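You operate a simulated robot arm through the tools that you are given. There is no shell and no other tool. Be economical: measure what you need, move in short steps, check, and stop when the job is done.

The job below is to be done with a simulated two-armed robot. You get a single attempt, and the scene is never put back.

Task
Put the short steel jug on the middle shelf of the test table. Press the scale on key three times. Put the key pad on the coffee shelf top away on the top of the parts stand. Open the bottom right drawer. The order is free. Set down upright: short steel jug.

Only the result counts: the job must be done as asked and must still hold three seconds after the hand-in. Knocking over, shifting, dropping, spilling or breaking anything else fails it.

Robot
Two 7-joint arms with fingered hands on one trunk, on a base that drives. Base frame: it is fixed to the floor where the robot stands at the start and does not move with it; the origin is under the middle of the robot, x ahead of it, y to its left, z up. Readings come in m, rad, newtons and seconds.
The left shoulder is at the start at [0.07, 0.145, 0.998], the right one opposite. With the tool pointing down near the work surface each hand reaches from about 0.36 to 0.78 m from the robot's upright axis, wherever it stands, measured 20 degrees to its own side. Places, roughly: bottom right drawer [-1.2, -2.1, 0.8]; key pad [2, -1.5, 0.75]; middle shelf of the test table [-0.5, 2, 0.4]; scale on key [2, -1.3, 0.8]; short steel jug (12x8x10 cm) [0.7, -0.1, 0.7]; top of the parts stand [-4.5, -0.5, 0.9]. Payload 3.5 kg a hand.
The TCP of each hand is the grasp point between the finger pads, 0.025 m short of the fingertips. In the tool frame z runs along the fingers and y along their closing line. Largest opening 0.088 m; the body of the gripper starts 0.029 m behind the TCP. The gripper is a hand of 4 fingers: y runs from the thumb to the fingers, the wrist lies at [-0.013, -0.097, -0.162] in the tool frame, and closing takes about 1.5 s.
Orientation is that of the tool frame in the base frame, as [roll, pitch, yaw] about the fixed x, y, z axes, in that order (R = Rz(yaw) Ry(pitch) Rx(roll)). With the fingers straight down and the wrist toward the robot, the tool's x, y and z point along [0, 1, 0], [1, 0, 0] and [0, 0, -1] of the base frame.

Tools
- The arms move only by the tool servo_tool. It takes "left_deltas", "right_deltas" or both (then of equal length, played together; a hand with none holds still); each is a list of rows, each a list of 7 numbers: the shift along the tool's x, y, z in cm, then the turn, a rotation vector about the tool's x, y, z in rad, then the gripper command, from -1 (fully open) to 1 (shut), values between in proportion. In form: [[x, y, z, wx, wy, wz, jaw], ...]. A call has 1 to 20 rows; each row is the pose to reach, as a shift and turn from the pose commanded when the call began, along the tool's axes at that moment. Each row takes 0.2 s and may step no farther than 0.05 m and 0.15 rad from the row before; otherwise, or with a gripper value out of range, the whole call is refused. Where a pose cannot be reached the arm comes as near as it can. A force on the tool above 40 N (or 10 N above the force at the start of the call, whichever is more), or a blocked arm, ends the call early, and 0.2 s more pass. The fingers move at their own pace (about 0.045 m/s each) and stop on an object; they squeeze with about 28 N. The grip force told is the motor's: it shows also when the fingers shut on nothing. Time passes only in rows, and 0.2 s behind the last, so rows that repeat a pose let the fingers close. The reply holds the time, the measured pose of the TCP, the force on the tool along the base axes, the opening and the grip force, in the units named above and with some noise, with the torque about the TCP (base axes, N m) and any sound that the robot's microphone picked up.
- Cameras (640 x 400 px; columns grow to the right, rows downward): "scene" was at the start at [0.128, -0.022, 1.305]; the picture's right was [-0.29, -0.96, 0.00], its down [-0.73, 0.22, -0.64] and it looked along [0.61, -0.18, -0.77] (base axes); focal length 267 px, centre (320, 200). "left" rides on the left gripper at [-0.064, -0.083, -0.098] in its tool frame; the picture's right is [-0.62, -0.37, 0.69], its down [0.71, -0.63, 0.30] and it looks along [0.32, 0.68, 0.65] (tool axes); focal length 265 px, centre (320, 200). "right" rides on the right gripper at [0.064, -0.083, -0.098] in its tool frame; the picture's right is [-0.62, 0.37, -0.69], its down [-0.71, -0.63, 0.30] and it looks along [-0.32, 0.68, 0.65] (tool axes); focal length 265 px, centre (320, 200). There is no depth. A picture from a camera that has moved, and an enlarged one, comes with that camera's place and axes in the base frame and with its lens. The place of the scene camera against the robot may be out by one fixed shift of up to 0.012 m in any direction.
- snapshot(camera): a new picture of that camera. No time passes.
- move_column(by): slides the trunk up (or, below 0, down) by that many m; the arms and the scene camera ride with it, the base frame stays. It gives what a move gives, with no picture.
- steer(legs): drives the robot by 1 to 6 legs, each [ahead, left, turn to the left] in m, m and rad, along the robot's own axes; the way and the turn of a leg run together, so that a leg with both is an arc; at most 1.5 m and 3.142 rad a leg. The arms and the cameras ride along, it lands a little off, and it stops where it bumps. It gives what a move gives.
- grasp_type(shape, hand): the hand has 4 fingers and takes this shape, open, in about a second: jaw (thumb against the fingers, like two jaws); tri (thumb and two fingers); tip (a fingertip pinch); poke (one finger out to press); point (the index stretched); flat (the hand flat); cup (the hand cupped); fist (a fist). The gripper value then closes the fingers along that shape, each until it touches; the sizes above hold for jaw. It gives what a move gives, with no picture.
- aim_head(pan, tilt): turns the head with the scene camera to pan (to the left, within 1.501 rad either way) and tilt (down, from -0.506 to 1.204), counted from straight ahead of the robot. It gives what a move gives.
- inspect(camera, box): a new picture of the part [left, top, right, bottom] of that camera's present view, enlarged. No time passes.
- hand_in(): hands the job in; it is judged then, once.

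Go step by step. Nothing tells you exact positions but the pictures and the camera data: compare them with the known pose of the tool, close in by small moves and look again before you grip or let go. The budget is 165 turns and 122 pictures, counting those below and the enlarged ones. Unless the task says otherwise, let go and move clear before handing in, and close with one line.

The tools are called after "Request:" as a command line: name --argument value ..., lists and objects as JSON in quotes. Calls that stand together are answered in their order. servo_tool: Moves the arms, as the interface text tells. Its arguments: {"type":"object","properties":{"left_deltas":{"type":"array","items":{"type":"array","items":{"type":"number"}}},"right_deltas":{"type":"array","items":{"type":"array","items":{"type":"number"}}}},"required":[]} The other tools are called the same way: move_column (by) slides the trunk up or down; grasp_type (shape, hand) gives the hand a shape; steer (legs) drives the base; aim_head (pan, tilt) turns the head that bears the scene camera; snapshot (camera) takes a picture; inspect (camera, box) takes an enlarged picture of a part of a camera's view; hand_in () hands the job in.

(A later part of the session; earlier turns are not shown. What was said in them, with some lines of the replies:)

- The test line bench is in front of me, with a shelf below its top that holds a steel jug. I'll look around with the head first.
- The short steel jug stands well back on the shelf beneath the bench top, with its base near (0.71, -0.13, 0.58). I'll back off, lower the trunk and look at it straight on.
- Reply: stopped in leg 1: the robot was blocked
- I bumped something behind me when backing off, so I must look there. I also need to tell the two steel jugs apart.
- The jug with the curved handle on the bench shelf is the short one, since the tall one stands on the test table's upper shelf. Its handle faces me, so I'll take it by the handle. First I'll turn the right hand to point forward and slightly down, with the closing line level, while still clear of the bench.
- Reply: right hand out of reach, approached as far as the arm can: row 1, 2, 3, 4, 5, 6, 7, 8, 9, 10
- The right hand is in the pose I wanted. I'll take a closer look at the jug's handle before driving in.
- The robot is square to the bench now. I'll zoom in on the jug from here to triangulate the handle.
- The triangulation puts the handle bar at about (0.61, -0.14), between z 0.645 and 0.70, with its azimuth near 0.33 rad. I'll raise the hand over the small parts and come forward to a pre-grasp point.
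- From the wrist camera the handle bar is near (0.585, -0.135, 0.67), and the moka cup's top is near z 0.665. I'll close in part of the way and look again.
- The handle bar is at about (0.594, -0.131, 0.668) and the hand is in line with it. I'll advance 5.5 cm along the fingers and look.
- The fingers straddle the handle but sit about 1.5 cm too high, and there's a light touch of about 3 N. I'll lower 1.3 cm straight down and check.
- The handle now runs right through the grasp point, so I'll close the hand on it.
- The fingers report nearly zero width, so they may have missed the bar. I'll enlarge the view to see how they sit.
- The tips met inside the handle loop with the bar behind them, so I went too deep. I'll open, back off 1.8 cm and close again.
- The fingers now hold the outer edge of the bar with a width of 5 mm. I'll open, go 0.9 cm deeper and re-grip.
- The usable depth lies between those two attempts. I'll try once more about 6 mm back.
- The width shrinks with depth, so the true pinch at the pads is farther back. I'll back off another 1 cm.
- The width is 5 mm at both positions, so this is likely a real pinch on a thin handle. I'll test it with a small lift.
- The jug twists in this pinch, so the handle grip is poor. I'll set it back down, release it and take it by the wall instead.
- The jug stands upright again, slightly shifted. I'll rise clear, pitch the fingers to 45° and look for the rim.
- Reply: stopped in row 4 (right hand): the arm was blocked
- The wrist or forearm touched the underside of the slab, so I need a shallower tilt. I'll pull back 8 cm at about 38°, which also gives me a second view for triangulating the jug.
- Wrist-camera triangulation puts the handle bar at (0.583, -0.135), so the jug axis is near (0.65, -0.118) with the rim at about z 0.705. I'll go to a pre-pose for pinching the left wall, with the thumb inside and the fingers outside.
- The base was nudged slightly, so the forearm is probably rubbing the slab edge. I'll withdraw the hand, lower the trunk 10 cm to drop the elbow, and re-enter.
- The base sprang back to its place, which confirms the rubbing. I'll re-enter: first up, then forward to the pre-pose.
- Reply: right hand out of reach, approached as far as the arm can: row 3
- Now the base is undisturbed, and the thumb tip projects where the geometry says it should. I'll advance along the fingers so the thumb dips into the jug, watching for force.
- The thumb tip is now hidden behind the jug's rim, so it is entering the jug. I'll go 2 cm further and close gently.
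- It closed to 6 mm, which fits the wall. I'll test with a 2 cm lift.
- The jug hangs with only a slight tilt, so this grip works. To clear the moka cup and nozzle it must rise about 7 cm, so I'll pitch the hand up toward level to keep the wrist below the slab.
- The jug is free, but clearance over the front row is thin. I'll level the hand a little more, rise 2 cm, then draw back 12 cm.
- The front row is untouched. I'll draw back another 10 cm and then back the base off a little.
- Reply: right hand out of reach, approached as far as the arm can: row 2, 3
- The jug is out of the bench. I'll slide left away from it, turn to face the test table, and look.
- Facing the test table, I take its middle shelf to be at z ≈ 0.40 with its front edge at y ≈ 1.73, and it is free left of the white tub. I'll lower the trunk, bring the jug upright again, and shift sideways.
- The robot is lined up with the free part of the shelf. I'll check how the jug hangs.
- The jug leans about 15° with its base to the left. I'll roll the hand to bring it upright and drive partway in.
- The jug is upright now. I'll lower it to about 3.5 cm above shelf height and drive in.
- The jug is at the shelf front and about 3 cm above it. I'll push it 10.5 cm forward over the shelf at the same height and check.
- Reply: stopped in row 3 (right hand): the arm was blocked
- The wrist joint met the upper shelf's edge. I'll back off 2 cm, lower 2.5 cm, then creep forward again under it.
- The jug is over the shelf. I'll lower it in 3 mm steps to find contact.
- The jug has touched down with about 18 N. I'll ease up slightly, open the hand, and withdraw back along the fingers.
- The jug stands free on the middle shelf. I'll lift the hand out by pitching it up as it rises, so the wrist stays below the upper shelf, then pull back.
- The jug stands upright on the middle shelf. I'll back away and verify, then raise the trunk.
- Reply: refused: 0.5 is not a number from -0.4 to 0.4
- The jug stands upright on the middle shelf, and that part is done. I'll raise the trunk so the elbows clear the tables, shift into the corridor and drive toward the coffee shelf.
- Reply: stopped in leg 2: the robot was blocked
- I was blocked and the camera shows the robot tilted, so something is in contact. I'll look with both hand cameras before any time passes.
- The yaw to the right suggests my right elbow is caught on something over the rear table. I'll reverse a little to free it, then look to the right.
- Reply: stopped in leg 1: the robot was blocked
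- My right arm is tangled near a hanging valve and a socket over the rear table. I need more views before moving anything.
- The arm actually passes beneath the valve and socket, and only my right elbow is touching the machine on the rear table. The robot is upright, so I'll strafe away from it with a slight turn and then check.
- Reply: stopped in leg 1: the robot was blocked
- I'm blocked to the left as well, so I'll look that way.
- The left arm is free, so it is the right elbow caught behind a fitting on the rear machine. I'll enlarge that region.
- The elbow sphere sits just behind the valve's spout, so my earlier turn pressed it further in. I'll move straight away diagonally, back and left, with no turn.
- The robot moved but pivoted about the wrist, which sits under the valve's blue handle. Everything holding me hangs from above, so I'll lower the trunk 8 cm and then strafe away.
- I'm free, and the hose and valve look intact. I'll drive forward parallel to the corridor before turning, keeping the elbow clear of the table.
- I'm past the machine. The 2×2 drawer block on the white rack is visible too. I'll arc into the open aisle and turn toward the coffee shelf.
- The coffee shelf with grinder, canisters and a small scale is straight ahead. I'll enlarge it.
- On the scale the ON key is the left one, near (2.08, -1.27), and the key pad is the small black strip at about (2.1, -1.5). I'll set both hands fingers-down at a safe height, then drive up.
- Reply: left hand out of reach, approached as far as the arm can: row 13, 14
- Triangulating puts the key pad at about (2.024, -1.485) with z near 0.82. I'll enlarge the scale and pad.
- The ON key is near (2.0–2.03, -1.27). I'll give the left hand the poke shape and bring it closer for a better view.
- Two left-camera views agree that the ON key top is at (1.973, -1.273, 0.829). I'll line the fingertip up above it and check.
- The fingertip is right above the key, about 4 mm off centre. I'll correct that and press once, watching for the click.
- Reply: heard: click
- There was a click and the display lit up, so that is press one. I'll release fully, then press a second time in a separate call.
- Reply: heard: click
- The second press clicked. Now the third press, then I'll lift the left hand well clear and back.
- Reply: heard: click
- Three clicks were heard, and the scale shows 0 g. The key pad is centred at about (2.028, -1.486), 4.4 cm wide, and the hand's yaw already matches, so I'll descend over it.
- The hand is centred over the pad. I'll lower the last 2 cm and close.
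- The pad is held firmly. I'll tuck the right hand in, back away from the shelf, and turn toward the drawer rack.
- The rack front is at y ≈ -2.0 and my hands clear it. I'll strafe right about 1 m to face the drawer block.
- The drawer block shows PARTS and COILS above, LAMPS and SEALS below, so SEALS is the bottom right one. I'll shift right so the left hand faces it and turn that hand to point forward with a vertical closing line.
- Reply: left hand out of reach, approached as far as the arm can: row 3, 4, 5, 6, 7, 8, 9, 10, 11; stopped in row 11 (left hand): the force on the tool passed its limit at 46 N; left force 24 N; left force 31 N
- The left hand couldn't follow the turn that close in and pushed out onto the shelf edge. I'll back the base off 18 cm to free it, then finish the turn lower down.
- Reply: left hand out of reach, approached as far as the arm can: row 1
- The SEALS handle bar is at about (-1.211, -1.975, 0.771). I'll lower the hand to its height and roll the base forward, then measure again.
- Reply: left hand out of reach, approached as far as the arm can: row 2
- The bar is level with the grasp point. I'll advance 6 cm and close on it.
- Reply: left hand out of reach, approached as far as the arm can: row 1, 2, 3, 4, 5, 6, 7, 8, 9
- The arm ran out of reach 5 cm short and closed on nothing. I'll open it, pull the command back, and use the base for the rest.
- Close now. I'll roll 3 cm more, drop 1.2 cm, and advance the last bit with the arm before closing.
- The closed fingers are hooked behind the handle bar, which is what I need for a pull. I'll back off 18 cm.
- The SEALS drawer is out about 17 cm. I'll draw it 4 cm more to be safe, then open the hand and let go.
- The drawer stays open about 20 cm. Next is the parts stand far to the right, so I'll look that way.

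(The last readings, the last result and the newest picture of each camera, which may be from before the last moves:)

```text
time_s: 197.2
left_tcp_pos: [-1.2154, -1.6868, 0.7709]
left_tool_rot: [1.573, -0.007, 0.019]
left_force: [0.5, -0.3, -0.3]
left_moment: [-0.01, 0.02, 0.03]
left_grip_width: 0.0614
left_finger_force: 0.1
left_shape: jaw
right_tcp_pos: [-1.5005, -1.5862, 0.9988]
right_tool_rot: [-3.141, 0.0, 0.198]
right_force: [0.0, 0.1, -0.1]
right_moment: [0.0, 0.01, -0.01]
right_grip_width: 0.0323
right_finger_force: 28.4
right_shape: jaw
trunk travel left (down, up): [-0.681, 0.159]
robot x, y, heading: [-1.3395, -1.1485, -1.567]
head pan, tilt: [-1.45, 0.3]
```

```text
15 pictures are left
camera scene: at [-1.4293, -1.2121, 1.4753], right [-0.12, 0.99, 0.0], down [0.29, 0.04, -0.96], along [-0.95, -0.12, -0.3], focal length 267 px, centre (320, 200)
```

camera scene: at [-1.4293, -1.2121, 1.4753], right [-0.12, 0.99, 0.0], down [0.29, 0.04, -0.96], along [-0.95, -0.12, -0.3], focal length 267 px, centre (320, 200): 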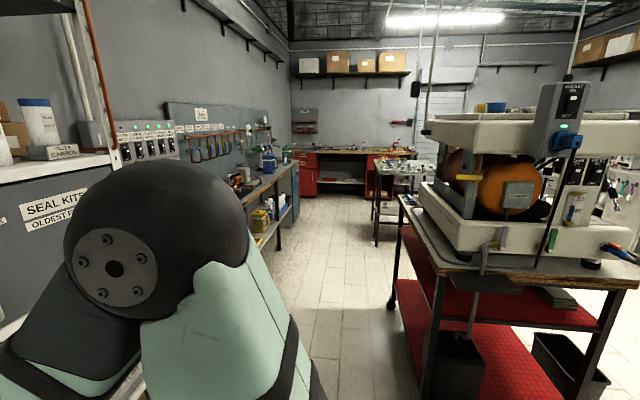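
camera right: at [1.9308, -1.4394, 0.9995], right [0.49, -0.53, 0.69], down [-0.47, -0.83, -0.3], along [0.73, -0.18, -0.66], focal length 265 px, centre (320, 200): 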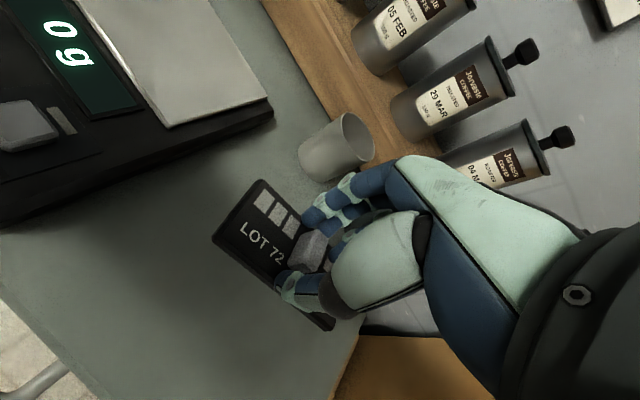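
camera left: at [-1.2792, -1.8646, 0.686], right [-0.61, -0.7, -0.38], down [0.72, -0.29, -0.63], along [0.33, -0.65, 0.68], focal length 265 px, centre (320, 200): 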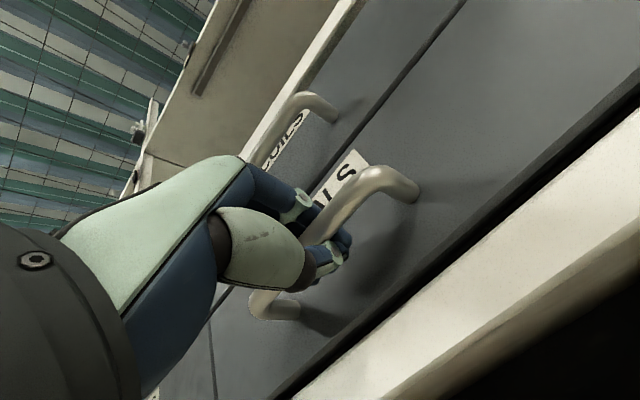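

The lane along the racks is clear, and the stand is at its far end near x ≈ -4.4, y ≈ -0.9 to -0.2. I'll sidestep away from the drawer and turn to face down the lane.

Request:
steer --legs '[[0, -0.3, 0], [0.27, 0, -0.8], [0, 0, -0.77]]'

Request:
aim_head --pan -0.2 --tilt 0.4

Request:
snapshot --camera "scene"

```text
time_s: 203.3
left_tcp_pos: [-2.2754, -1.5182, 0.7713]
left_tool_rot: [1.573, -0.007, -1.552]
left_force: [-0.3, -0.5, -0.2]
left_moment: [0.06, -0.02, 0.0]
left_grip_width: 0.0614
left_finger_force: 0.2
left_shape: jaw
right_tcp_pos: [-2.1764, -1.2337, 0.9984]
right_tool_rot: [-3.141, 0.0, -1.37]
right_force: [-0.6, 0.0, -0.7]
right_moment: [-0.01, 0.01, 0.0]
right_grip_width: 0.0256
right_finger_force: 28.0
right_shape: jaw
trunk travel left (down, up): [-0.681, 0.159]
robot x, y, heading: [-1.7381, -1.3905, -3.143]
head pan, tilt: [-1.45, 0.3]
```

```text
time_s: 204.8
left_tcp_pos: [-2.2764, -1.5185, 0.7699]
left_tool_rot: [1.573, -0.006, -1.553]
left_force: [0.0, 0.9, 0.3]
left_moment: [0.0, 0.01, 0.03]
left_grip_width: 0.0614
left_finger_force: 0.0
left_shape: jaw
right_tcp_pos: [-2.1756, -1.2327, 1.0001]
right_tool_rot: [-3.14, 0.0, -1.373]
right_force: [-0.9, 0.3, -0.2]
right_moment: [0.0, -0.03, -0.02]
right_grip_width: 0.0258
right_finger_force: 28.7
right_shape: jaw
trunk travel left (down, up): [-0.681, 0.159]
robot x, y, heading: [-1.7416, -1.3911, -3.14]
head pan, tilt: [-0.201, 0.4]
```

```text
14 pictures are left
camera scene: at [-1.8762, -1.3736, 1.466], right [0.2, 0.98, 0.0], down [0.38, -0.08, -0.92], along [-0.9, 0.18, -0.39], focal length 267 px, centre (320, 200)
```

scene: 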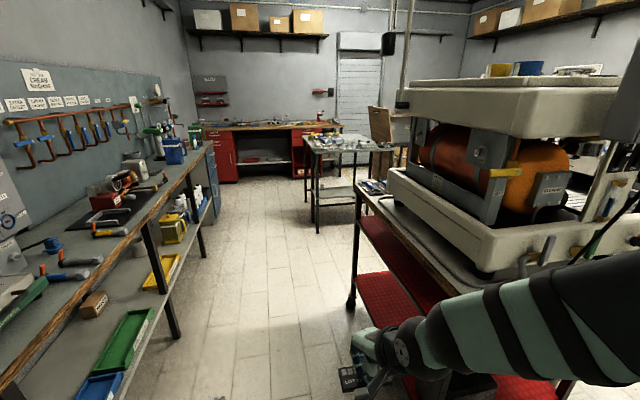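

The lane is clear and about 1.15 m wide. I'll check the pad in the grip and drive down the lane.

Request:
snapshot --camera "right"

Request:
steer --legs '[[1.4, 0.03, 0]]'

Request:
aim_head --pan -0.5 --tilt 0.4

Request:
snapshot --camera "scene"

```text
13 pictures are left
camera right: at [-2.0819, -1.2798, 1.0993], right [-0.48, 0.54, 0.69], down [0.48, 0.82, -0.3], along [-0.73, 0.18, -0.65], focal length 265 px, centre (320, 200)
```

right: 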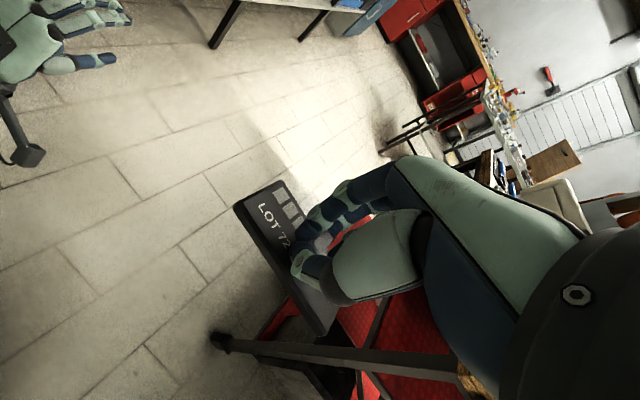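

```text
time_s: 211.8
left_tcp_pos: [-3.6889, -1.5377, 0.7702]
left_tool_rot: [1.573, -0.008, -1.566]
left_force: [-0.8, 0.3, -0.6]
left_moment: [0.01, -0.02, 0.02]
left_grip_width: 0.0609
left_finger_force: 0.1
left_shape: jaw
right_tcp_pos: [-3.5853, -1.2532, 0.9986]
right_tool_rot: [-3.141, 0.001, -1.385]
right_force: [0.3, -0.1, -0.6]
right_moment: [0.0, -0.01, 0.03]
right_grip_width: 0.0256
right_finger_force: 28.1
right_shape: jaw
trunk travel left (down, up): [-0.681, 0.159]
robot x, y, heading: [-3.1486, -1.4198, 3.132]
head pan, tilt: [-0.201, 0.4]
```

```text
time_s: 212.6
left_tcp_pos: [-3.6895, -1.5386, 0.7706]
left_tool_rot: [1.572, -0.005, -1.563]
left_force: [0.0, 0.8, -0.3]
left_moment: [0.0, 0.0, -0.01]
left_grip_width: 0.0613
left_finger_force: 0.1
left_shape: jaw
right_tcp_pos: [-3.585, -1.2533, 0.9991]
right_tool_rot: [3.14, 0.001, -1.384]
right_force: [0.8, -0.3, -0.6]
right_moment: [-0.02, 0.0, 0.02]
right_grip_width: 0.0258
right_finger_force: 27.8
right_shape: jaw
trunk travel left (down, up): [-0.681, 0.159]
robot x, y, heading: [-3.154, -1.418, 3.132]
head pan, tilt: [-0.499, 0.4]
```

```text
12 pictures are left
camera scene: at [-3.2783, -1.3719, 1.466], right [0.49, 0.87, 0.0], down [0.34, -0.19, -0.92], along [-0.81, 0.45, -0.39], focal length 267 px, centre (320, 200)
```

scene: 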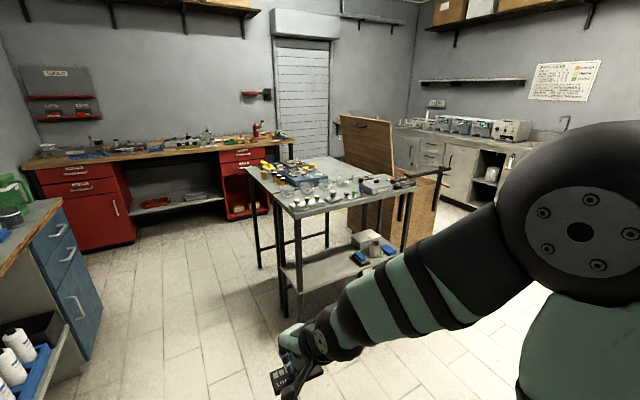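

The pad is held, only slightly tipped. The parts stand is ahead, so I'll enlarge its top to find a free patch.

Request:
inspect --camera "scene" --box '[235, 145, 425, 265]'

```text
3.33 times, centred on (330, 205) of scene
camera zoom: at [-3.2783, -1.3719, 1.466], right [0.49, 0.87, 0.0], down [0.34, -0.19, -0.92], along [-0.81, 0.45, -0.39], focal length 890 px, centre (287, 183)
```

zoom: 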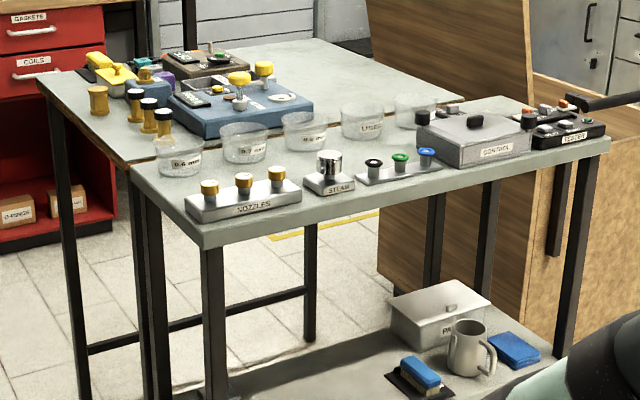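

The near table is the parts stand, with its top at z ≈ 0.9, x from -4.34 to -4.65 and y from -0.92 to -0.08. There is a free band behind the NOZZLES strip and in front of the cups, near (-4.48, -0.73). I'll raise up, move the left hand aside, and drive there.

Request:
move_column --by 0.12

Request:
servo_tool --left_deltas '[[4, 0, -3, 0, 0, 0, -0.4], [8, 0, -6, 0, 0, 0, -0.4], [12, 0, -9, 0, 0, 0, -0.4]]'

Request:
steer --legs '[[0.62, 0, 0.01], [0, -0.52, 0], [0.1, 0, 0]]'

Request:
snapshot --camera "right"

```text
time_s: 214.1
left_tcp_pos: [-3.6894, -1.5381, 0.8917]
left_tool_rot: [1.573, -0.006, -1.563]
left_force: [0.7, -0.4, 0.1]
left_moment: [0.0, 0.02, -0.03]
left_grip_width: 0.0613
left_finger_force: 0.0
left_shape: jaw
right_tcp_pos: [-3.5851, -1.2537, 1.1184]
right_tool_rot: [3.141, 0.0, -1.383]
right_force: [0.4, -1.1, -0.8]
right_moment: [-0.02, -0.02, -0.02]
right_grip_width: 0.0257
right_finger_force: 28.3
right_shape: jaw
trunk travel left (down, up): [-0.801, 0.039]
robot x, y, heading: [-3.1497, -1.4178, 3.134]
head pan, tilt: [-0.499, 0.4]
```

```text
time_s: 214.9
left_tcp_pos: [-3.6463, -1.6611, 0.8615]
left_tool_rot: [1.573, -0.006, -1.566]
left_force: [0.2, 0.7, 0.2]
left_moment: [0.01, -0.01, -0.03]
left_grip_width: 0.0613
left_finger_force: 0.1
left_shape: jaw
left hand out of reach, approached as far as the arm can: row 1, 2, 3
right_tcp_pos: [-3.5862, -1.2555, 1.12]
right_tool_rot: [-3.14, 0.0, -1.383]
right_force: [0.0, -0.3, -0.5]
right_moment: [0.05, 0.0, 0.03]
right_grip_width: 0.0254
right_finger_force: 27.7
right_shape: jaw
trunk travel left (down, up): [-0.801, 0.039]
robot x, y, heading: [-3.1507, -1.4191, 3.132]
head pan, tilt: [-0.499, 0.4]
```

```text
time_s: 221.8
left_tcp_pos: [-4.3609, -1.1428, 0.863]
left_tool_rot: [1.572, -0.008, -1.546]
left_force: [1.0, -0.7, 0.2]
left_moment: [0.02, 0.0, -0.04]
left_grip_width: 0.0611
left_finger_force: 0.0
left_shape: jaw
right_tcp_pos: [-4.3095, -0.7368, 1.1201]
right_tool_rot: [3.142, 0.001, -1.367]
right_force: [0.1, -0.7, 0.3]
right_moment: [0.01, -0.01, -0.01]
right_grip_width: 0.0256
right_finger_force: 27.7
right_shape: jaw
trunk travel left (down, up): [-0.801, 0.039]
robot x, y, heading: [-3.8723, -0.8921, -3.131]
head pan, tilt: [-0.499, 0.4]
```

```text
10 pictures are left
camera right: at [-4.2153, -0.7814, 1.2199], right [-0.49, 0.53, 0.69], down [0.47, 0.83, -0.31], along [-0.74, 0.18, -0.65], focal length 265 px, centre (320, 200)
```

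right: 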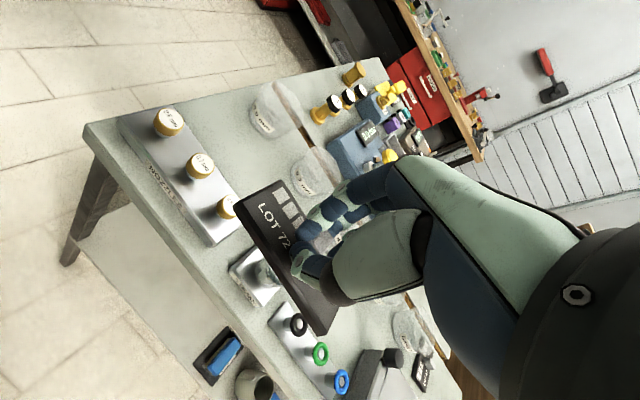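

The band between the strip's back at x ≈ -4.395 and the cups at x ≈ -4.54 is free, and the pad is centred in the grip. I'll move over (-4.465, -0.735) and lower to just above the top.

Request:
servo_tool --right_deltas '[[-0.8, 3.8, 0, 0, 0, 0, 1], [-1.6, 7.6, 0, 0, 0, 0, 1], [-2.5, 11.4, 0, 0, 0, 0, 1], [-3.3, 15.2, 0, 0, 0, 0, 1], [-3.3, 15.2, 4, 0, 0, 0, 1], [-3.3, 15.2, 8, 0, 0, 0, 1], [-3.3, 15.2, 12, 0, 0, 0, 1], [-3.3, 15.2, 15, 0, 0, 0, 1]]'

Request:
snapshot --camera "right"

```text
time_s: 223.6
left_tcp_pos: [-4.364, -1.1433, 0.8629]
left_tool_rot: [1.575, -0.008, -1.546]
left_force: [-0.5, 0.0, -0.5]
left_moment: [-0.02, -0.03, 0.0]
left_grip_width: 0.0612
left_finger_force: 0.1
left_shape: jaw
right_tcp_pos: [-4.4658, -0.7336, 0.9691]
right_tool_rot: [-3.141, 0.0, -1.365]
right_force: [-0.1, -0.5, -0.3]
right_moment: [0.01, 0.01, 0.01]
right_grip_width: 0.0255
right_finger_force: 28.3
right_shape: jaw
trunk travel left (down, up): [-0.801, 0.039]
robot x, y, heading: [-3.8728, -0.8935, -3.132]
head pan, tilt: [-0.499, 0.4]
```

```text
9 pictures are left
camera right: at [-4.372, -0.7799, 1.0693], right [-0.49, 0.53, 0.69], down [0.47, 0.83, -0.3], along [-0.74, 0.18, -0.65], focal length 265 px, centre (320, 200)
```

right: 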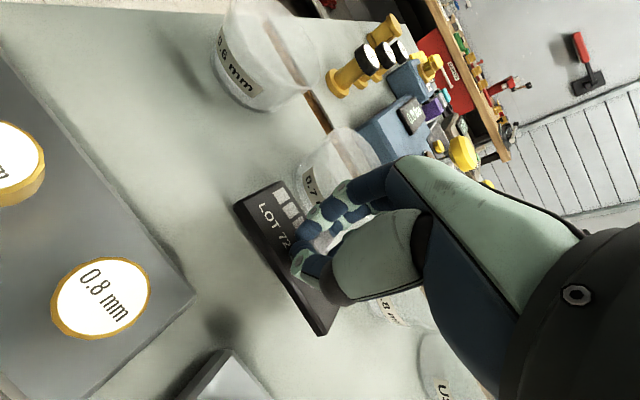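

There is good room on the strip side and less by the cup. I'll shift 1.5 cm toward me and lower until contact.

Request:
servo_tool --right_deltas '[[0, -0.8, 0.5, 0, 0, 0, 1], [0, -1.5, 1.5, 0, 0, 0, 1], [0, -1.5, 2.5, 0, 0, 0, 1], [0, -1.5, 3.2, 0, 0, 0, 1], [0, -1.5, 3.6, 0, 0, 0, 1]]'

Request:
inspect --camera "right" --box '[180, 120, 420, 340]'

```text
time_s: 224.8
left_tcp_pos: [-4.3619, -1.1431, 0.8633]
left_tool_rot: [1.572, -0.007, -1.547]
left_force: [0.1, 0.4, 0.3]
left_moment: [0.01, 0.0, 0.0]
left_grip_width: 0.0613
left_finger_force: 0.0
left_shape: jaw
right_tcp_pos: [-4.4509, -0.7318, 0.9354]
right_tool_rot: [3.138, -0.001, -1.365]
right_force: [2.9, -0.3, 9.9]
right_moment: [-0.02, 0.19, 0.0]
right_grip_width: 0.0259
right_finger_force: 28.2
right_shape: jaw
trunk travel left (down, up): [-0.801, 0.039]
robot x, y, heading: [-3.8751, -0.8916, -3.135]
head pan, tilt: [-0.499, 0.4]
```

```text
1.82 times, centred on (300, 230) of right
camera zoom: at [-4.356, -0.778, 1.0349], right [-0.48, 0.53, 0.69], down [0.47, 0.83, -0.31], along [-0.74, 0.18, -0.65], focal length 483 px, centre (356, 146)
```

zoom: 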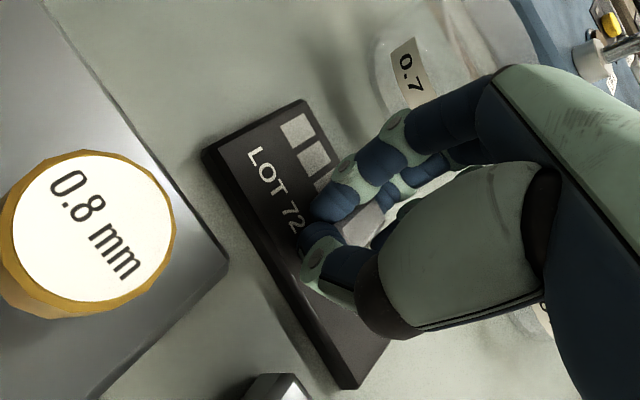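

Contact at about 10 N, and the pad lies on the top. I'll ease off, open just enough, and lift straight up.

Request:
servo_tool --right_deltas '[[0, 0, -0.2, 0, 0, 0, 1], [0, 0, -0.2, 0, 0, 0, 0.5], [0, 0, -0.2, 0, 0, 0, 0.3], [0, 0, -0.2, 0, 0, 0, 0.1], [0, 0, -0.2, 0, 0, 0, -0.1], [0, 0, -0.2, 0, 0, 0, -0.2], [0, 0, -0.2, 0, 0, 0, -0.2]]'

Request:
inspect --camera "right" --box '[180, 120, 420, 340]'

```text
time_s: 226.4
left_tcp_pos: [-4.3642, -1.1427, 0.861]
left_tool_rot: [1.574, -0.008, -1.546]
left_force: [0.1, -0.5, 0.8]
left_moment: [-0.02, 0.02, -0.03]
left_grip_width: 0.0612
left_finger_force: 0.0
left_shape: jaw
right_tcp_pos: [-4.4497, -0.7331, 0.9349]
right_tool_rot: [-3.14, 0.001, -1.365]
right_force: [-0.1, -0.2, 1.1]
right_moment: [0.0, -0.04, 0.01]
right_grip_width: 0.0525
right_finger_force: 0.1
right_shape: jaw
trunk travel left (down, up): [-0.801, 0.039]
robot x, y, heading: [-3.8772, -0.892, -3.134]
head pan, tilt: [-0.499, 0.4]
```

```text
1.82 times, centred on (300, 230) of right
camera zoom: at [-4.357, -0.7778, 1.0351], right [-0.49, 0.53, 0.69], down [0.47, 0.83, -0.3], along [-0.73, 0.18, -0.65], focal length 483 px, centre (356, 146)
```

zoom: 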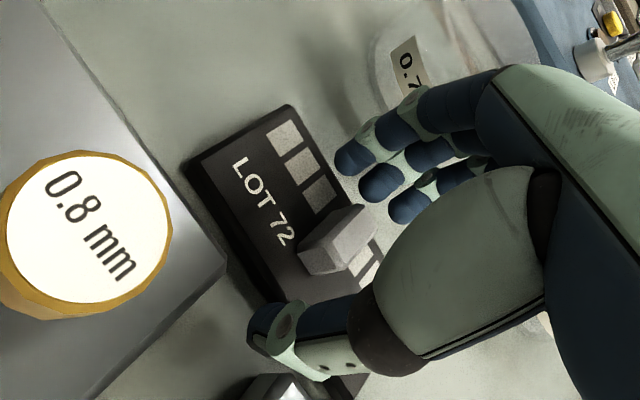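

The pad lies free on the stand. I'll lift straight up, pull back and check.

Request:
servo_tool --right_deltas '[[0, 0, -1, 0, 0, 0, -0.2], [0, 0, -4, 0, 0, 0, -0.2], [0, 0, -8, 0, 0, 0, -0.2], [0, 0, -12, 0, 0, 0, -0.2], [0, 0, -16, 0, 0, 0, -0.2], [0, -4, -18, 0, 0, 0, -0.2], [0, -8, -18, 0, 0, 0, -0.2], [0, -12, -18, 0, 0, 0, -0.2]]'

Request:
steer --legs '[[-0.25, 0, 0]]'

Request:
aim_head --pan -0.1 --tilt 0.7

Request:
snapshot --camera "scene"

```text
time_s: 228.2
left_tcp_pos: [-4.3621, -1.1434, 0.8636]
left_tool_rot: [1.572, -0.009, -1.545]
left_force: [0.0, 0.5, 0.8]
left_moment: [-0.02, 0.0, 0.01]
left_grip_width: 0.0612
left_finger_force: 0.1
left_shape: jaw
right_tcp_pos: [-4.333, -0.7069, 1.1144]
right_tool_rot: [3.139, 0.0, -1.365]
right_force: [0.4, -0.2, 0.5]
right_moment: [0.01, 0.0, 0.01]
right_grip_width: 0.0524
right_finger_force: 0.0
right_shape: jaw
trunk travel left (down, up): [-0.801, 0.039]
robot x, y, heading: [-3.8721, -0.8904, -3.134]
head pan, tilt: [-0.499, 0.4]
```

```text
time_s: 230.0
left_tcp_pos: [-4.1168, -1.1415, 0.8617]
left_tool_rot: [1.574, -0.007, -1.545]
left_force: [0.9, 0.2, 1.3]
left_moment: [0.02, 0.0, -0.01]
left_grip_width: 0.0614
left_finger_force: 0.1
left_shape: jaw
right_tcp_pos: [-4.0865, -0.7059, 1.1143]
right_tool_rot: [-3.14, 0.0, -1.365]
right_force: [0.2, 0.1, 0.6]
right_moment: [-0.02, 0.0, 0.0]
right_grip_width: 0.0526
right_finger_force: 0.0
right_shape: jaw
trunk travel left (down, up): [-0.801, 0.039]
robot x, y, heading: [-3.6228, -0.8912, -3.135]
head pan, tilt: [-0.499, 0.4]
```

```text
time_s: 230.9
left_tcp_pos: [-4.1156, -1.1419, 0.8629]
left_tool_rot: [1.573, -0.008, -1.545]
left_force: [0.1, -0.3, 0.9]
left_moment: [-0.01, -0.01, -0.01]
left_grip_width: 0.0611
left_finger_force: 0.2
left_shape: jaw
right_tcp_pos: [-4.0846, -0.7042, 1.1141]
right_tool_rot: [3.141, 0.001, -1.365]
right_force: [-1.0, -0.7, 0.5]
right_moment: [0.02, -0.01, 0.02]
right_grip_width: 0.0525
right_finger_force: 0.0
right_shape: jaw
trunk travel left (down, up): [-0.801, 0.039]
robot x, y, heading: [-3.6277, -0.8876, -3.131]
head pan, tilt: [-0.099, 0.7]
```

```text
6 pictures are left
camera scene: at [-3.7551, -0.8818, 1.5593], right [0.09, 1.0, 0.0], down [0.64, -0.06, -0.77], along [-0.76, 0.07, -0.64], focal length 267 px, centre (320, 200)
```

scene: 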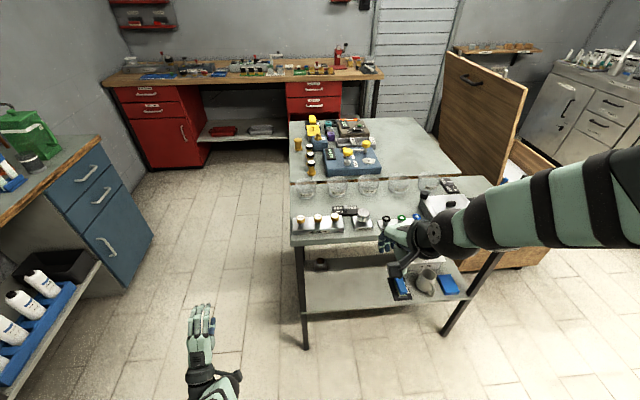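

The key pad lies flat on the parts stand with everything around it upright, and the jug, scale and drawer parts are also done. Both hands are clear, so I'll hand in.

Request:
hand_in

```text
The job is handed in.
```

All four parts are done: the short steel jug stands upright on the test table's middle shelf, the scale ON key was pressed three times with three clicks heard, the key pad is on the parts stand, and the bottom right (SEALS) drawer is open about 20 cm. On the way to the coffee shelf my right arm got caught at the machine on the rear table and was freed; the valve and hose looked intact afterwards, but I can't rule out a small shift there.
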